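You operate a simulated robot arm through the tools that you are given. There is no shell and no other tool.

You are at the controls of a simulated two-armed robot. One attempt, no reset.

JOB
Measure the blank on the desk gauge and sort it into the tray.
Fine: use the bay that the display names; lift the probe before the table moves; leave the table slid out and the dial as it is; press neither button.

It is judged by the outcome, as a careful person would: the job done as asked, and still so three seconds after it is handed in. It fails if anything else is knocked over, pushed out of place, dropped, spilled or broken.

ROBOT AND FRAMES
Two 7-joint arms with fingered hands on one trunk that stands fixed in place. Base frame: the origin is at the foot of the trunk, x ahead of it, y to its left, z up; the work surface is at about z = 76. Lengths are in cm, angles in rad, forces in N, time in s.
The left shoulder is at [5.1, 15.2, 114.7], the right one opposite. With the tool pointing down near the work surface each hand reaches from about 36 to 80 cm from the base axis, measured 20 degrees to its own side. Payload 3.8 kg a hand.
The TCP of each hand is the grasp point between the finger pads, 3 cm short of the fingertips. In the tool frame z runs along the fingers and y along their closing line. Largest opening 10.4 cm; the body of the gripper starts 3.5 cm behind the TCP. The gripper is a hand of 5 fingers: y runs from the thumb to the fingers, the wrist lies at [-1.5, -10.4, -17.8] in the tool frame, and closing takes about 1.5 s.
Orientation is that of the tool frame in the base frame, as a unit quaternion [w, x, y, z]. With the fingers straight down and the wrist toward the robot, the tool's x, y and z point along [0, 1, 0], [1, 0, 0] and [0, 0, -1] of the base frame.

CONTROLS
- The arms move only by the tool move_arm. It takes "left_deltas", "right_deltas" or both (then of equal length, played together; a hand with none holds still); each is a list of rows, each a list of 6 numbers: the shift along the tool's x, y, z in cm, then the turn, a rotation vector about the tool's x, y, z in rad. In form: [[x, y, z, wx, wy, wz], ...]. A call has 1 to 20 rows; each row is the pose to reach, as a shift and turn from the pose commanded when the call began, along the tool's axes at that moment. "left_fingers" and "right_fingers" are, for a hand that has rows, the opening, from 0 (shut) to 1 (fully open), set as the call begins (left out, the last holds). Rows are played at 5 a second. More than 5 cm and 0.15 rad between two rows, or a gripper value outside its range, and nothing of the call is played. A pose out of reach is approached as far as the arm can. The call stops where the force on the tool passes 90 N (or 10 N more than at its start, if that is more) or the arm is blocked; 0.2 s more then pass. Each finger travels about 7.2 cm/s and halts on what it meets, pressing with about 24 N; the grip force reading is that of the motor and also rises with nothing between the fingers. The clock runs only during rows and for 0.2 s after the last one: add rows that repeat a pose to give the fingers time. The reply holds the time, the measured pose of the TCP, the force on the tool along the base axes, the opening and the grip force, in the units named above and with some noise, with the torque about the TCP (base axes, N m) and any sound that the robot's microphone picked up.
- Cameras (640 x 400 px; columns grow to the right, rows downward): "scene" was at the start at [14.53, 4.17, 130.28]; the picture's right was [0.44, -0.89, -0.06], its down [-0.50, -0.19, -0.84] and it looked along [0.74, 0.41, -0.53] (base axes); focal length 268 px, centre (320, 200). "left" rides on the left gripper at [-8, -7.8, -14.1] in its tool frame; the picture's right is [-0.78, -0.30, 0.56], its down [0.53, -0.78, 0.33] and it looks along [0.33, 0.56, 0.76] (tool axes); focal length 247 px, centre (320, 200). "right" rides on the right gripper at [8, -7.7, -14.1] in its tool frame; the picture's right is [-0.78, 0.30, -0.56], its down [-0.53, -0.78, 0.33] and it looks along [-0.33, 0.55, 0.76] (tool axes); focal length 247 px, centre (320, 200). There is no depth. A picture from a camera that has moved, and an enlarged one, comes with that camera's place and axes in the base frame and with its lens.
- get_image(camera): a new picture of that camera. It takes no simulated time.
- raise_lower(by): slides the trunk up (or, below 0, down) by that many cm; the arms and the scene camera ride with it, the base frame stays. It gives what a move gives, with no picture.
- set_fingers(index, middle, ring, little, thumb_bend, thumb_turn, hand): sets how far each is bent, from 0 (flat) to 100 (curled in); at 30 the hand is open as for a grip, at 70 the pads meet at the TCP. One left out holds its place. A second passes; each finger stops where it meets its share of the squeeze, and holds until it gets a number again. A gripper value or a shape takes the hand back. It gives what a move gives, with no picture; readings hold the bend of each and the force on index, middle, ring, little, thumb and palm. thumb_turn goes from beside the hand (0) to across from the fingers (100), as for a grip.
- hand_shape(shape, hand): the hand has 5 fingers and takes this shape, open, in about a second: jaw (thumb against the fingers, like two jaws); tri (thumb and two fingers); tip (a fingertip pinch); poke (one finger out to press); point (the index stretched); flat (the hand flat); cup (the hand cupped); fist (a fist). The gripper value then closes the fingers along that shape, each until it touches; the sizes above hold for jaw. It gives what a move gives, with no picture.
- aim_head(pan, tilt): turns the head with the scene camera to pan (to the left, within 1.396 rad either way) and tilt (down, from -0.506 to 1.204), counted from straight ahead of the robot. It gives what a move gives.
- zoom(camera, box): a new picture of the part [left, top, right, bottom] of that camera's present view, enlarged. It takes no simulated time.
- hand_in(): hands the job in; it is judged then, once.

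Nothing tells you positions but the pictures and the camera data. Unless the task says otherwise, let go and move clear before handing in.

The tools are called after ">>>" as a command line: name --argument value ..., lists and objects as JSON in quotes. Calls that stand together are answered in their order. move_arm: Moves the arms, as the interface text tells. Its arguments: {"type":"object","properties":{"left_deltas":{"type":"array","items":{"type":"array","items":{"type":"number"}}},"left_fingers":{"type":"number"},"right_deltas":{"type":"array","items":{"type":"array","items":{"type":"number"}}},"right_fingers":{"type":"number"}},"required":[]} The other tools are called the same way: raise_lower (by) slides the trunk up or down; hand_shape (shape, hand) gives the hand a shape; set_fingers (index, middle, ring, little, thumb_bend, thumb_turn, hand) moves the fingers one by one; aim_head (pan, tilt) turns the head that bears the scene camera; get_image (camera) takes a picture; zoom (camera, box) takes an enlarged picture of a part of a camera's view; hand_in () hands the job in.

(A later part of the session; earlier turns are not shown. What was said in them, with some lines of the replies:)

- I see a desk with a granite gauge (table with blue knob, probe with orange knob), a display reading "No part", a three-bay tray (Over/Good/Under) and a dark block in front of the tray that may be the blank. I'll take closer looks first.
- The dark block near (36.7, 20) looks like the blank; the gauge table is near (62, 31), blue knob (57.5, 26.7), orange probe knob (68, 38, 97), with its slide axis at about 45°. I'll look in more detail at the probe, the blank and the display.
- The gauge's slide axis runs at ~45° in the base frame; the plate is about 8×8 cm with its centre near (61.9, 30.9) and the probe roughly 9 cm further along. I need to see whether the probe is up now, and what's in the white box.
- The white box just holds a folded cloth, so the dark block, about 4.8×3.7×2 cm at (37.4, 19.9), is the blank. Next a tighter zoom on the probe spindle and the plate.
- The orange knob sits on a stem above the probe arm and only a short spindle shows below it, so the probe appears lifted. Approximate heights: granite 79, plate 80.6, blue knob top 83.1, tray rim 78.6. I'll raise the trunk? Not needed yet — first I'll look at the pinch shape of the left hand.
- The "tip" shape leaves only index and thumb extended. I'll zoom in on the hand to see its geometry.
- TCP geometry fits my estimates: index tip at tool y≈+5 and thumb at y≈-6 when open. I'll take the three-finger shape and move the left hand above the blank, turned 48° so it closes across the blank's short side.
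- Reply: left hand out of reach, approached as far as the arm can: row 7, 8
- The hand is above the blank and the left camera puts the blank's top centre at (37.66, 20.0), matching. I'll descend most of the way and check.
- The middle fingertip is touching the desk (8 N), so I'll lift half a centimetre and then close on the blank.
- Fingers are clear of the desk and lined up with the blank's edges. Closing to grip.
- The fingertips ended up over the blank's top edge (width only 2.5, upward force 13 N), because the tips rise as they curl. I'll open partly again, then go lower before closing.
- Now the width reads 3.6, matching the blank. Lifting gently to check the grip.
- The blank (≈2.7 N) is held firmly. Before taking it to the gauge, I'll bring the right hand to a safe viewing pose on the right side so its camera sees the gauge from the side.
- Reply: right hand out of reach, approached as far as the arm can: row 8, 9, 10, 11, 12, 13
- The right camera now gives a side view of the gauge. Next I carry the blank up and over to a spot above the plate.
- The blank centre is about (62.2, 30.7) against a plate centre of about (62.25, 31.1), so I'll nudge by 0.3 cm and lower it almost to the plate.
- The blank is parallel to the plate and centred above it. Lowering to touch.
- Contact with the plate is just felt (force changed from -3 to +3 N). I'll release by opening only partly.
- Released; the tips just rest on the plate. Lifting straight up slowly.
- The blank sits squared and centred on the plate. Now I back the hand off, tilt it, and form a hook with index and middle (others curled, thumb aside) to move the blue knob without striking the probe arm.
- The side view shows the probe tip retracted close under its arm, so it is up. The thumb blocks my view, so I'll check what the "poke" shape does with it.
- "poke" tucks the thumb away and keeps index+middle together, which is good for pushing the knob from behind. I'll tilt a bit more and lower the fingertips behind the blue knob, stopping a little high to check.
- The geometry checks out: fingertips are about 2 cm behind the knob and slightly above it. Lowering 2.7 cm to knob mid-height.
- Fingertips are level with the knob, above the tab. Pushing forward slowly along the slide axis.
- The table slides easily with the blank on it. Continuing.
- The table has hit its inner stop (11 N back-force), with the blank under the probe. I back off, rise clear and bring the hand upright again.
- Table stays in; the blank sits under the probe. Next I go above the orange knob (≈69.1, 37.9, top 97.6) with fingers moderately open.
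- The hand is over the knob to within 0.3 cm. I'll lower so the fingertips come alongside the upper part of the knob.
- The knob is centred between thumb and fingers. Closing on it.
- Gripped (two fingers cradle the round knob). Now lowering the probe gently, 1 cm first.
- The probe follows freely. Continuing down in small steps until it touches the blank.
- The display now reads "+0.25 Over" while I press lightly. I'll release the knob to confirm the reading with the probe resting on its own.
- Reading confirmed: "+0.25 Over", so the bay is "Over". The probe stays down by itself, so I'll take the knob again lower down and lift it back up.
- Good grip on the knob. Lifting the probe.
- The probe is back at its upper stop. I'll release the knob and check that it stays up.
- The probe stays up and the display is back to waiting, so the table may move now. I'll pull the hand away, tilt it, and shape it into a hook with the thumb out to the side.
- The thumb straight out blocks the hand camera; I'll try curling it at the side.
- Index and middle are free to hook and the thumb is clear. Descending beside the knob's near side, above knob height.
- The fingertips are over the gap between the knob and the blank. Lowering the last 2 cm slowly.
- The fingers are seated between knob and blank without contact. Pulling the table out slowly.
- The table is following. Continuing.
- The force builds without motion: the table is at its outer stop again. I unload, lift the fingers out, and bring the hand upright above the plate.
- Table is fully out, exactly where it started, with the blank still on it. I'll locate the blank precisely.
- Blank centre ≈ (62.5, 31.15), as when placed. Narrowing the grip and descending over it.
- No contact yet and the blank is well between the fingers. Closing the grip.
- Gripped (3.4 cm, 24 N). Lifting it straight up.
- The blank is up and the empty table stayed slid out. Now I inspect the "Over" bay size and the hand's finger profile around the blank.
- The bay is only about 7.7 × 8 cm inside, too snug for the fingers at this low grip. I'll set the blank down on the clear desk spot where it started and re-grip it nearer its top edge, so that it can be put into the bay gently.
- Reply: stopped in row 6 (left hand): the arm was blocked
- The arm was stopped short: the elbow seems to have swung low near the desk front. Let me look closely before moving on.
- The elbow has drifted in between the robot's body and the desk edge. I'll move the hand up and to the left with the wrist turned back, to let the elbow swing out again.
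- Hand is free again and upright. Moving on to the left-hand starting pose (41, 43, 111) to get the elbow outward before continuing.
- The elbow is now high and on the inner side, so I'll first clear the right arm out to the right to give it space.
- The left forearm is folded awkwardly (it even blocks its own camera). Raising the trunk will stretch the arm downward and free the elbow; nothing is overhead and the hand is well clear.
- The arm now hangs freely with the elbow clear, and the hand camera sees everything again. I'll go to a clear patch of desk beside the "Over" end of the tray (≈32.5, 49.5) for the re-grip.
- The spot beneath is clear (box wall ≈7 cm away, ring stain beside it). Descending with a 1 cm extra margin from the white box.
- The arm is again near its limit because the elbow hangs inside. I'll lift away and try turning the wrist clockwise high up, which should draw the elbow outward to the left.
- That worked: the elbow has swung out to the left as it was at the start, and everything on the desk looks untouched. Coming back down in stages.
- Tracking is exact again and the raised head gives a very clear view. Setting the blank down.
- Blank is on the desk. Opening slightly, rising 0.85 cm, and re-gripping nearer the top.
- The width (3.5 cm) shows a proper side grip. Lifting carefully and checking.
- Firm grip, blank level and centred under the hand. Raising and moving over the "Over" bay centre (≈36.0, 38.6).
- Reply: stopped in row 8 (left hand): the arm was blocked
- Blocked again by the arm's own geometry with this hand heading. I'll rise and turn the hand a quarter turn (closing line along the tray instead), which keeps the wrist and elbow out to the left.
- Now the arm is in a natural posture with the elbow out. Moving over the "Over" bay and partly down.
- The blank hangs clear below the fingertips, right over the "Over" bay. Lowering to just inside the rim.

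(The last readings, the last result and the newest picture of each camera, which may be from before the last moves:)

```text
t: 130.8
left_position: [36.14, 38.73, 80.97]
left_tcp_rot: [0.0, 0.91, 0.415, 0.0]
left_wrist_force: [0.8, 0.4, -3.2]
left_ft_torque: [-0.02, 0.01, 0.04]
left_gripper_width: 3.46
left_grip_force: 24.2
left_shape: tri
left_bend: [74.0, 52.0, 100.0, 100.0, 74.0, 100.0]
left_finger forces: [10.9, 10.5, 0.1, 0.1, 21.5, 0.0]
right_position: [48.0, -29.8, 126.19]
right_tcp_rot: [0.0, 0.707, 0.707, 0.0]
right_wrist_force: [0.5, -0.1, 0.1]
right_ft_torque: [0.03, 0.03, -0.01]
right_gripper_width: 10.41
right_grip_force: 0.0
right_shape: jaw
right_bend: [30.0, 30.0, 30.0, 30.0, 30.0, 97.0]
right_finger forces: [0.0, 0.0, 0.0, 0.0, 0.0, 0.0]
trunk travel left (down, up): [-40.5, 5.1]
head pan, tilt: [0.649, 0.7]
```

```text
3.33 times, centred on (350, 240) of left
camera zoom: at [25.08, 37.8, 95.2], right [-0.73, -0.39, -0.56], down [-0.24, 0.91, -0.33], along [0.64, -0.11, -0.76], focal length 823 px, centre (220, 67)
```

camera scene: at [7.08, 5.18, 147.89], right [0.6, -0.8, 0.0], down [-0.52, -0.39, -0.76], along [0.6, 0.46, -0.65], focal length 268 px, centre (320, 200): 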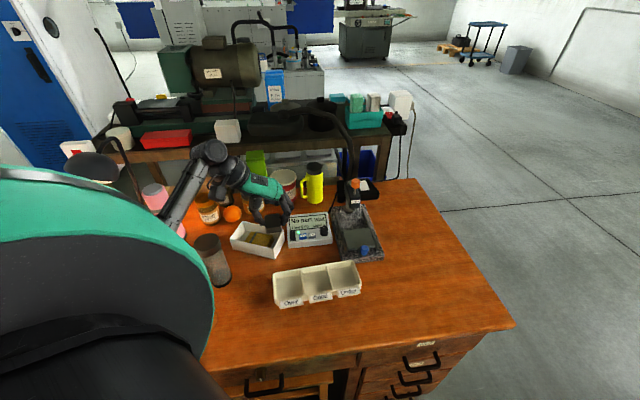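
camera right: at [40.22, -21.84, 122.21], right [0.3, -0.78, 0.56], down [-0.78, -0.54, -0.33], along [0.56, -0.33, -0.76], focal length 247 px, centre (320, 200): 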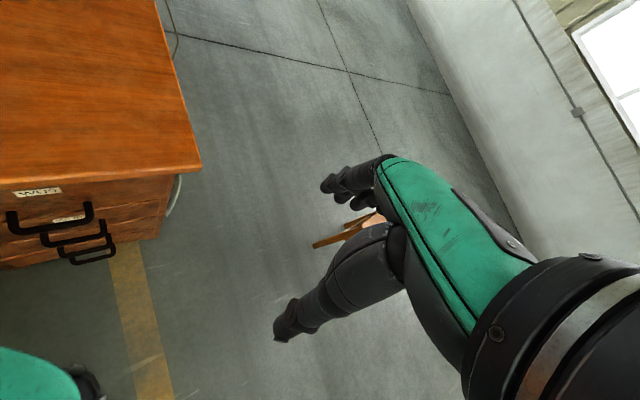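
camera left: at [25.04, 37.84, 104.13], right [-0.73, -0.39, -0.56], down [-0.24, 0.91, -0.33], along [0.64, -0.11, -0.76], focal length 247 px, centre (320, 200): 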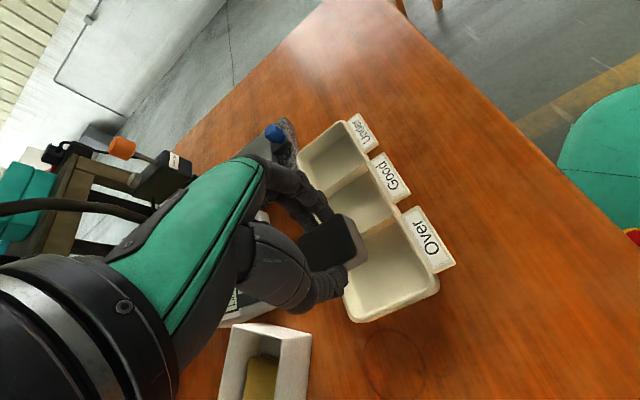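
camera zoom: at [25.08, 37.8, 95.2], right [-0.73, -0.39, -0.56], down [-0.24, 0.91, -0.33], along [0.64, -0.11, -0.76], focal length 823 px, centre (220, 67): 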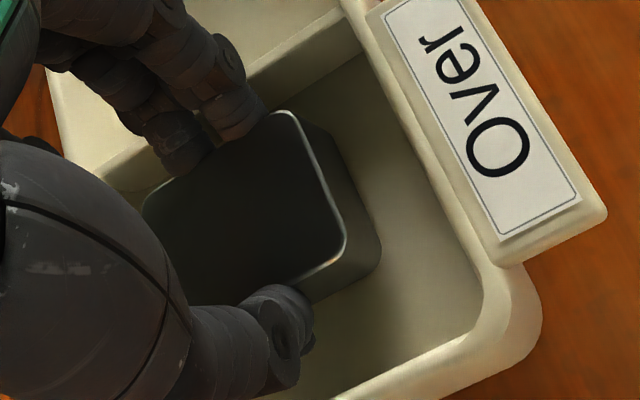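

>>> move_arm --left_deltas '[[0, 0, 0.12, 0, 0, 0], [0, 0, 0.25, 0, 0, 0], [0, 0, 0.25, 0, 0, 0]]'

>>> zoom --camera "left" --box '[300, 180, 400, 300]'

>>> zoom --camera "scene" --box '[262, 240, 332, 295]'

```text
t: 131.6
left_position: [36.25, 38.62, 80.8]
left_tcp_rot: [0.0, 0.91, 0.415, -0.001]
left_wrist_force: [-0.7, -0.3, -4.0]
left_ft_torque: [0.0, -0.02, 0.03]
left_gripper_width: 3.43
left_grip_force: 24.2
left_shape: tri
left_bend: [74.0, 52.0, 100.0, 100.0, 74.0, 100.0]
left_finger forces: [10.8, 10.6, 0.0, 0.1, 21.3, 0.1]
right_position: [47.95, -29.9, 126.2]
right_tcp_rot: [-0.001, 0.707, 0.707, -0.001]
right_wrist_force: [-0.2, -0.6, 0.4]
right_ft_torque: [-0.01, 0.04, 0.0]
right_gripper_width: 10.4
right_grip_force: 0.2
right_shape: jaw
right_bend: [30.0, 30.0, 30.0, 30.0, 30.0, 97.0]
right_finger forces: [0.0, 0.1, 0.1, 0.0, 0.0, 0.0]
trunk travel left (down, up): [-40.5, 5.1]
head pan, tilt: [0.649, 0.7]
```

```text
3.33 times, centred on (350, 240) of left
camera zoom: at [25.08, 37.8, 94.98], right [-0.73, -0.39, -0.56], down [-0.24, 0.91, -0.33], along [0.64, -0.11, -0.76], focal length 823 px, centre (220, 67)
```

zoom: 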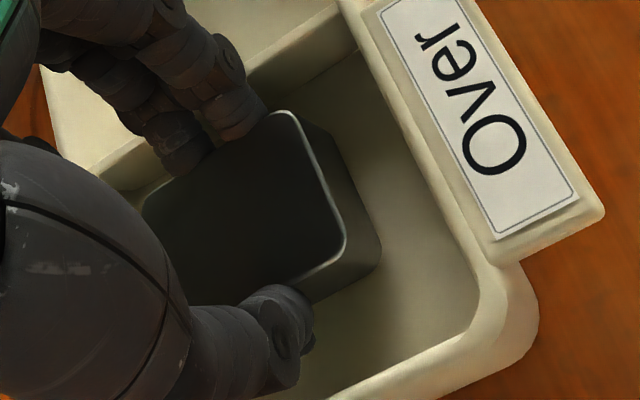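

```text
7.27 times, centred on (297, 268) of scene
camera zoom: at [7.09, 5.19, 147.89], right [0.6, -0.8, 0.0], down [-0.52, -0.39, -0.76], along [0.6, 0.46, -0.65], focal length 1950 px, centre (487, -291)
```

zoom: 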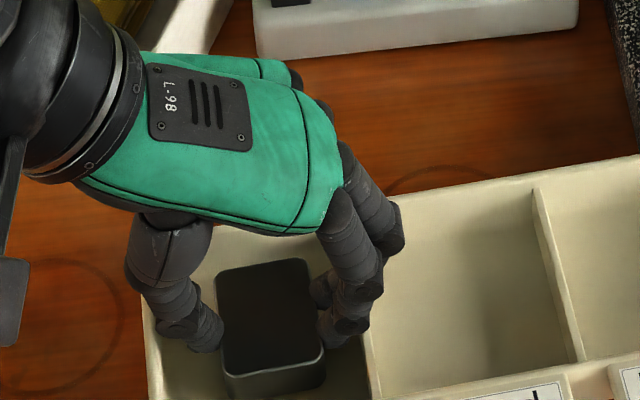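

>>> move_arm --left_deltas '[[0, 0.05, 0.1, 0, 0, 0], [0, 0.1, 0.2, 0, 0, 0], [0, 0.1, 0.2, 0, 0, 0]]'

>>> zoom --camera "left" --box '[300, 180, 400, 300]'

```text
t: 132.4
left_position: [36.22, 38.65, 80.69]
left_tcp_rot: [0.001, 0.91, 0.415, 0.001]
left_wrist_force: [-2.2, 0.9, 3.5]
left_ft_torque: [-0.08, -0.14, 0.01]
left_gripper_width: 3.48
left_grip_force: 23.7
left_shape: tri
left_bend: [74.0, 52.0, 100.0, 100.0, 74.0, 100.0]
left_finger forces: [10.5, 18.6, 0.0, 0.1, 23.1, 0.1]
right_position: [47.86, -29.74, 126.18]
right_tcp_rot: [-0.001, 0.707, 0.707, 0.0]
right_wrist_force: [-0.8, 0.3, 0.3]
right_ft_torque: [-0.01, -0.03, -0.04]
right_gripper_width: 10.39
right_grip_force: 0.0
right_shape: jaw
right_bend: [30.0, 30.0, 30.0, 30.0, 30.0, 97.0]
right_finger forces: [0.0, 0.0, 0.0, 0.1, 0.0, 0.0]
trunk travel left (down, up): [-40.5, 5.1]
head pan, tilt: [0.649, 0.7]
```

```text
3.33 times, centred on (350, 240) of left
camera zoom: at [25.12, 37.73, 94.83], right [-0.73, -0.39, -0.56], down [-0.24, 0.91, -0.33], along [0.64, -0.11, -0.76], focal length 823 px, centre (220, 67)
```

zoom: 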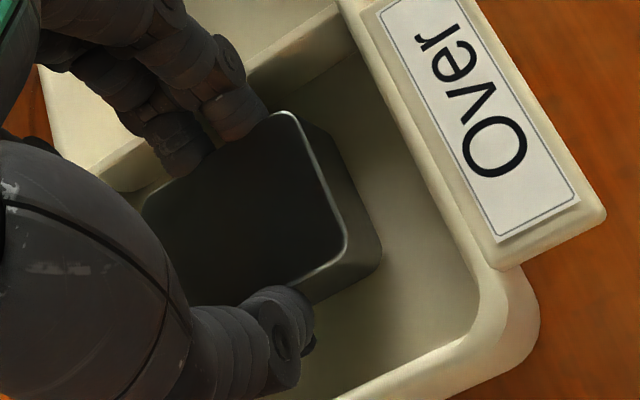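

The middle finger just touched the divider, so I back off 0.3 cm up, leaving the blank about half a centimetre above the bay floor, and let it go with a minimal opening.

>>> move_arm --left_deltas '[[0, -0.1, -0.15, 0, 0, 0], [0, -0.15, -0.25, 0, 0, 0], [0, -0.15, -0.25, 0, 0, 0]]'

>>> move_arm --left_deltas '[[0, 0, 0, 0, 0, 0], [0, 0, 0, 0, 0, 0], [0, 0, 0, 0, 0, 0]]' --left_fingers 0.37

>>> zoom --camera "left" --box '[300, 180, 400, 300]'

>>> zoom --camera "scene" --box '[250, 230, 350, 315]'

```text
t: 133.2
left_position: [36.14, 38.55, 80.83]
left_tcp_rot: [0.0, 0.91, 0.415, 0.0]
left_wrist_force: [0.3, -0.7, -2.2]
left_ft_torque: [0.02, -0.01, 0.0]
left_gripper_width: 3.46
left_grip_force: 24.2
left_shape: tri
left_bend: [74.0, 52.0, 100.0, 100.0, 74.0, 100.0]
left_finger forces: [11.1, 11.1, 0.0, 0.0, 22.2, 0.0]
right_position: [47.93, -29.79, 126.28]
right_tcp_rot: [0.001, 0.708, 0.706, 0.001]
right_wrist_force: [0.4, 0.9, -0.4]
right_ft_torque: [-0.03, 0.02, 0.01]
right_gripper_width: 10.4
right_grip_force: 0.0
right_shape: jaw
right_bend: [30.0, 30.0, 30.0, 30.0, 30.0, 97.0]
right_finger forces: [0.1, 0.0, 0.0, 0.1, 0.1, 0.0]
trunk travel left (down, up): [-40.5, 5.1]
head pan, tilt: [0.649, 0.7]
```

```text
t: 134.0
left_position: [36.18, 38.74, 80.86]
left_tcp_rot: [0.001, 0.91, 0.415, 0.001]
left_wrist_force: [-0.8, -0.2, 0.2]
left_ft_torque: [-0.02, 0.02, -0.02]
left_gripper_width: 3.86
left_grip_force: 0.1
left_shape: tri
left_bend: [74.0, 50.0, 99.0, 99.0, 73.0, 100.0]
left_finger forces: [0.1, 0.1, 0.1, 0.0, 0.4, 0.1]
right_position: [47.93, -29.81, 126.22]
right_tcp_rot: [-0.001, 0.707, 0.707, 0.0]
right_wrist_force: [-0.3, 0.7, -0.6]
right_ft_torque: [-0.01, -0.02, 0.03]
right_gripper_width: 10.39
right_grip_force: 0.0
right_shape: jaw
right_bend: [30.0, 30.0, 30.0, 30.0, 30.0, 97.0]
right_finger forces: [0.0, 0.0, 0.1, 0.0, 0.0, 0.0]
trunk travel left (down, up): [-40.5, 5.1]
head pan, tilt: [0.649, 0.7]
```

```text
3.33 times, centred on (350, 240) of left
camera zoom: at [25.02, 37.82, 95.05], right [-0.73, -0.39, -0.56], down [-0.24, 0.91, -0.33], along [0.64, -0.11, -0.76], focal length 823 px, centre (220, 67)
```

zoom: 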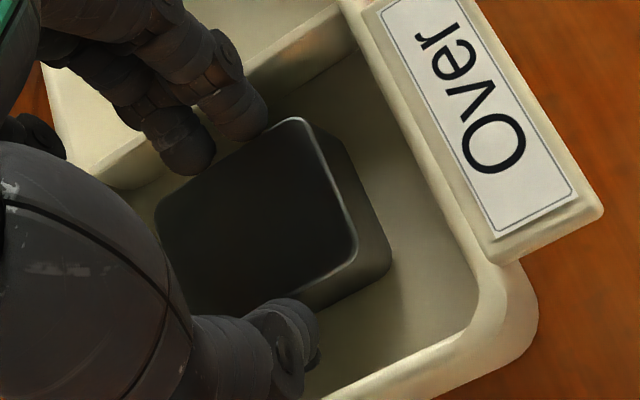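

```text
4.71 times, centred on (300, 272) of scene
camera zoom: at [7.06, 5.17, 147.9], right [0.6, -0.8, 0.0], down [-0.52, -0.39, -0.76], along [0.6, 0.46, -0.65], focal length 1262 px, centre (414, -141)
```

zoom: 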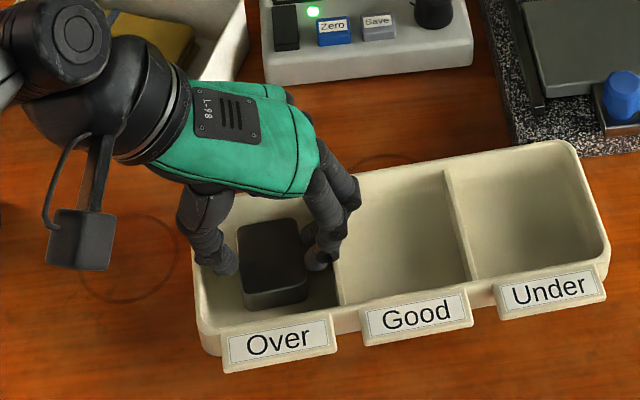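

The blank is resting in the "Over" bay. Lifting the hand straight up and clear.

>>> move_arm --left_deltas '[[0, 0, -0.5, 0, 0, 0], [0, 0, -1.2, 0, 0, 0], [0, 0, -2.5, 0, 0, 0], [0, 0, -5, 0, 0, 0], [0, 0, -9, 0, 0, 0], [0, 0, -13, 0, 0, 0], [0, 0, -17, 0, 0, 0], [0, 0, -21, 0, 0, 0], [0, 0, -21, 0, 0, 0]]'

>>> zoom --camera "left" --box '[280, 120, 480, 320]'

>>> get_image --camera "scene"

>>> zoom --camera "scene" --box '[250, 160, 400, 320]'

```text
t: 136.0
left_position: [36.13, 38.68, 101.81]
left_tcp_rot: [0.0, 0.91, 0.415, 0.0]
left_wrist_force: [-0.3, -0.2, -0.5]
left_ft_torque: [0.0, 0.0, 0.01]
left_gripper_width: 3.83
left_grip_force: 0.1
left_shape: tri
left_bend: [74.0, 50.0, 99.0, 99.0, 73.0, 100.0]
left_finger forces: [0.0, 0.0, 0.0, 0.0, 0.0, 0.0]
right_position: [48.03, -29.77, 126.14]
right_tcp_rot: [0.0, 0.707, 0.707, 0.0]
right_wrist_force: [1.3, -0.1, 0.7]
right_ft_torque: [0.03, -0.01, -0.03]
right_gripper_width: 10.38
right_grip_force: 0.1
right_shape: jaw
right_bend: [30.0, 30.0, 30.0, 30.0, 30.0, 97.0]
right_finger forces: [0.0, 0.0, 0.1, 0.0, 0.0, 0.1]
trunk travel left (down, up): [-40.5, 5.1]
head pan, tilt: [0.649, 0.7]
```

```text
2.00 times, centred on (380, 220) of left
camera zoom: at [24.98, 37.8, 115.96], right [-0.73, -0.39, -0.56], down [-0.24, 0.91, -0.33], along [0.64, -0.11, -0.76], focal length 494 px, centre (200, 160)
```

zoom: 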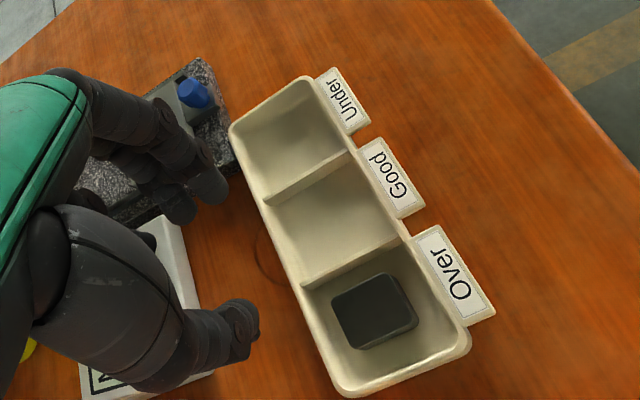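

```text
taken
camera scene: at [7.06, 5.17, 147.89], right [0.6, -0.8, 0.0], down [-0.52, -0.39, -0.76], along [0.6, 0.46, -0.65], focal length 268 px, centre (320, 200)
```

scene: 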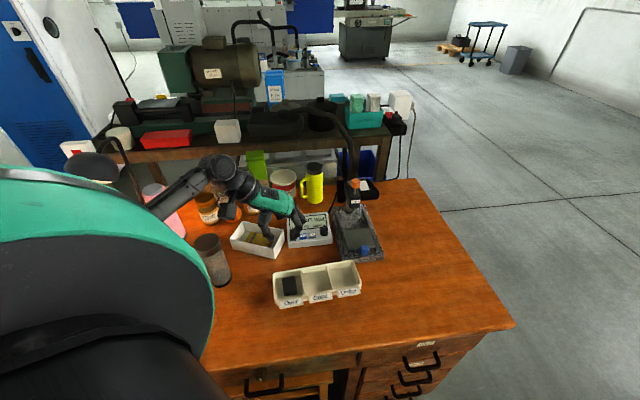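

```text
2.50 times, centred on (325, 240) of scene
camera zoom: at [7.06, 5.17, 147.89], right [0.6, -0.8, 0.0], down [-0.52, -0.39, -0.76], along [0.6, 0.46, -0.65], focal length 670 px, centre (308, 100)
```

zoom: 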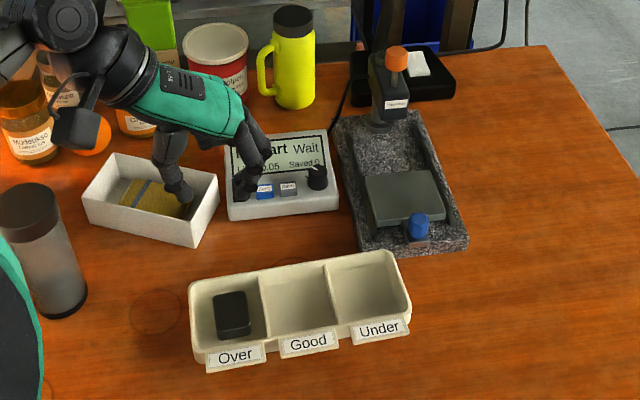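

The blank lies flat in "Over"; the table is out, the probe up. I'll move the hand fully clear and do a last check of gauge, dial and display.

>>> move_arm --left_deltas '[[0, 0, -4, 0, 0, 0], [0, 0, -8, 0, 0, 0], [1, -1.5, -11, 0, 0, 0], [2, -4, -13, 0, 0, 0], [3, -6, -14, 0, 0, 0], [3, -6, -14, 0, 0, 0]]'

>>> get_image --camera "scene"

>>> zoom --camera "scene" --box '[270, 160, 400, 310]'

>>> zoom --camera "scene" --box '[280, 200, 350, 255]'

>>> zoom --camera "scene" --box '[120, 140, 340, 310]'

```text
t: 137.4
left_position: [33.57, 44.9, 115.82]
left_tcp_rot: [-0.001, 0.91, 0.414, 0.001]
left_wrist_force: [-0.2, -0.4, 0.5]
left_ft_torque: [-0.02, 0.01, 0.0]
left_gripper_width: 3.85
left_grip_force: 0.0
left_shape: tri
left_bend: [74.0, 50.0, 99.0, 99.0, 73.0, 100.0]
left_finger forces: [0.1, 0.0, 0.1, 0.0, 0.0, 0.0]
right_position: [48.0, -29.83, 126.22]
right_tcp_rot: [0.0, 0.707, 0.707, -0.001]
right_wrist_force: [0.2, -0.1, 0.9]
right_ft_torque: [-0.01, -0.02, 0.0]
right_gripper_width: 10.4
right_grip_force: 0.2
right_shape: jaw
right_bend: [30.0, 30.0, 30.0, 30.0, 30.0, 97.0]
right_finger forces: [0.0, 0.0, 0.1, 0.0, 0.0, 0.0]
trunk travel left (down, up): [-40.5, 5.1]
head pan, tilt: [0.649, 0.7]
```

```text
taken
camera scene: at [7.08, 5.15, 147.89], right [0.6, -0.8, -0.01], down [-0.52, -0.39, -0.76], along [0.6, 0.46, -0.65], focal length 268 px, centre (320, 200)
```

scene: 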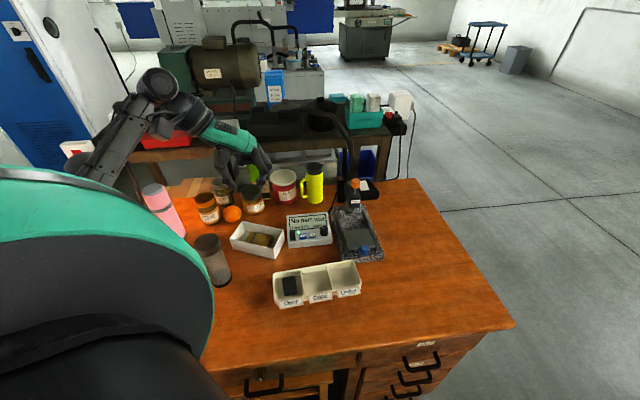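

```text
2.67 times, centred on (335, 235) of scene
camera zoom: at [7.08, 5.15, 147.89], right [0.6, -0.8, -0.01], down [-0.52, -0.39, -0.76], along [0.6, 0.46, -0.65], focal length 715 px, centre (280, 107)
```

zoom: 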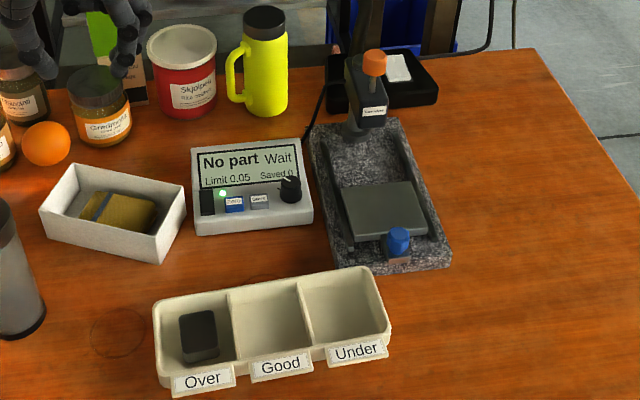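

```text
7.27 times, centred on (315, 228) of scene
camera zoom: at [7.08, 5.15, 147.89], right [0.6, -0.8, -0.01], down [-0.52, -0.39, -0.76], along [0.6, 0.46, -0.65], focal length 1950 px, centre (356, 0)
```

zoom: 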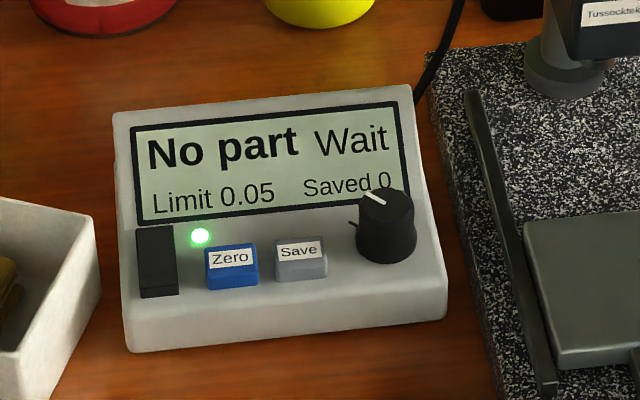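

```text
2.35 times, centred on (230, 225) of scene
camera zoom: at [7.08, 5.15, 147.89], right [0.6, -0.8, -0.01], down [-0.52, -0.39, -0.76], along [0.6, 0.46, -0.65], focal length 631 px, centre (532, 141)
```

zoom: 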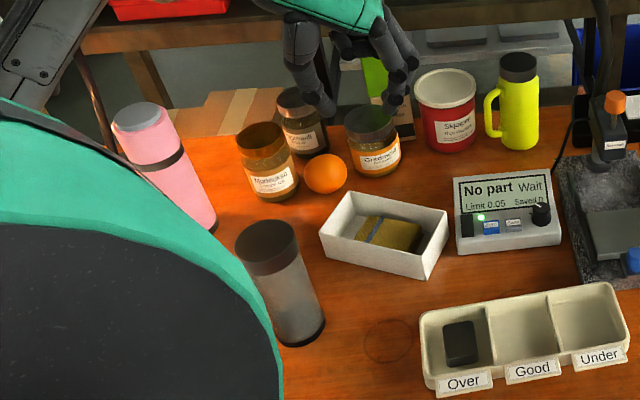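

The blank lies in the "Over" bay named by the display (+0.25). The probe is up, the table is fully out, and the dial is untouched (limit 0.05). No button was pressed (Saved 0), nothing else moved, and the hand is well clear, so I'm handing in.

>>> hand_in

```text
The job is handed in.
```

The blank measured **+0.25, "Over"** on the gauge. It now lies flat in the tray's "Over" bay, and the job is handed in.

- **Measurement:** I placed the blank on the table, slid the table in and lowered the probe. The display still read +0.25 Over after I let go of the probe.
- **Gauge left as asked:** I lifted the probe before the table moved, and it stayed up. The table is slid out to its stop. The dial was left as it was (limit still 0.05), and neither button was pressed (Saved still 0).
- **Handling:** I set the blank down once on a clear patch of desk to grip it higher, because the bay was too narrow for my first grip. I let go of it about half a centimetre above the bay floor. While it was being lowered, one finger briefly touched the bay divider with a light force. The tray did not appear to shift.
- **Arm stops:** The left arm was blocked twice while carrying the blank, probably by its own elbow. I saw no sign that anything on the desk was touched or moved.

The trunk is still raised 18 cm from its starting height.
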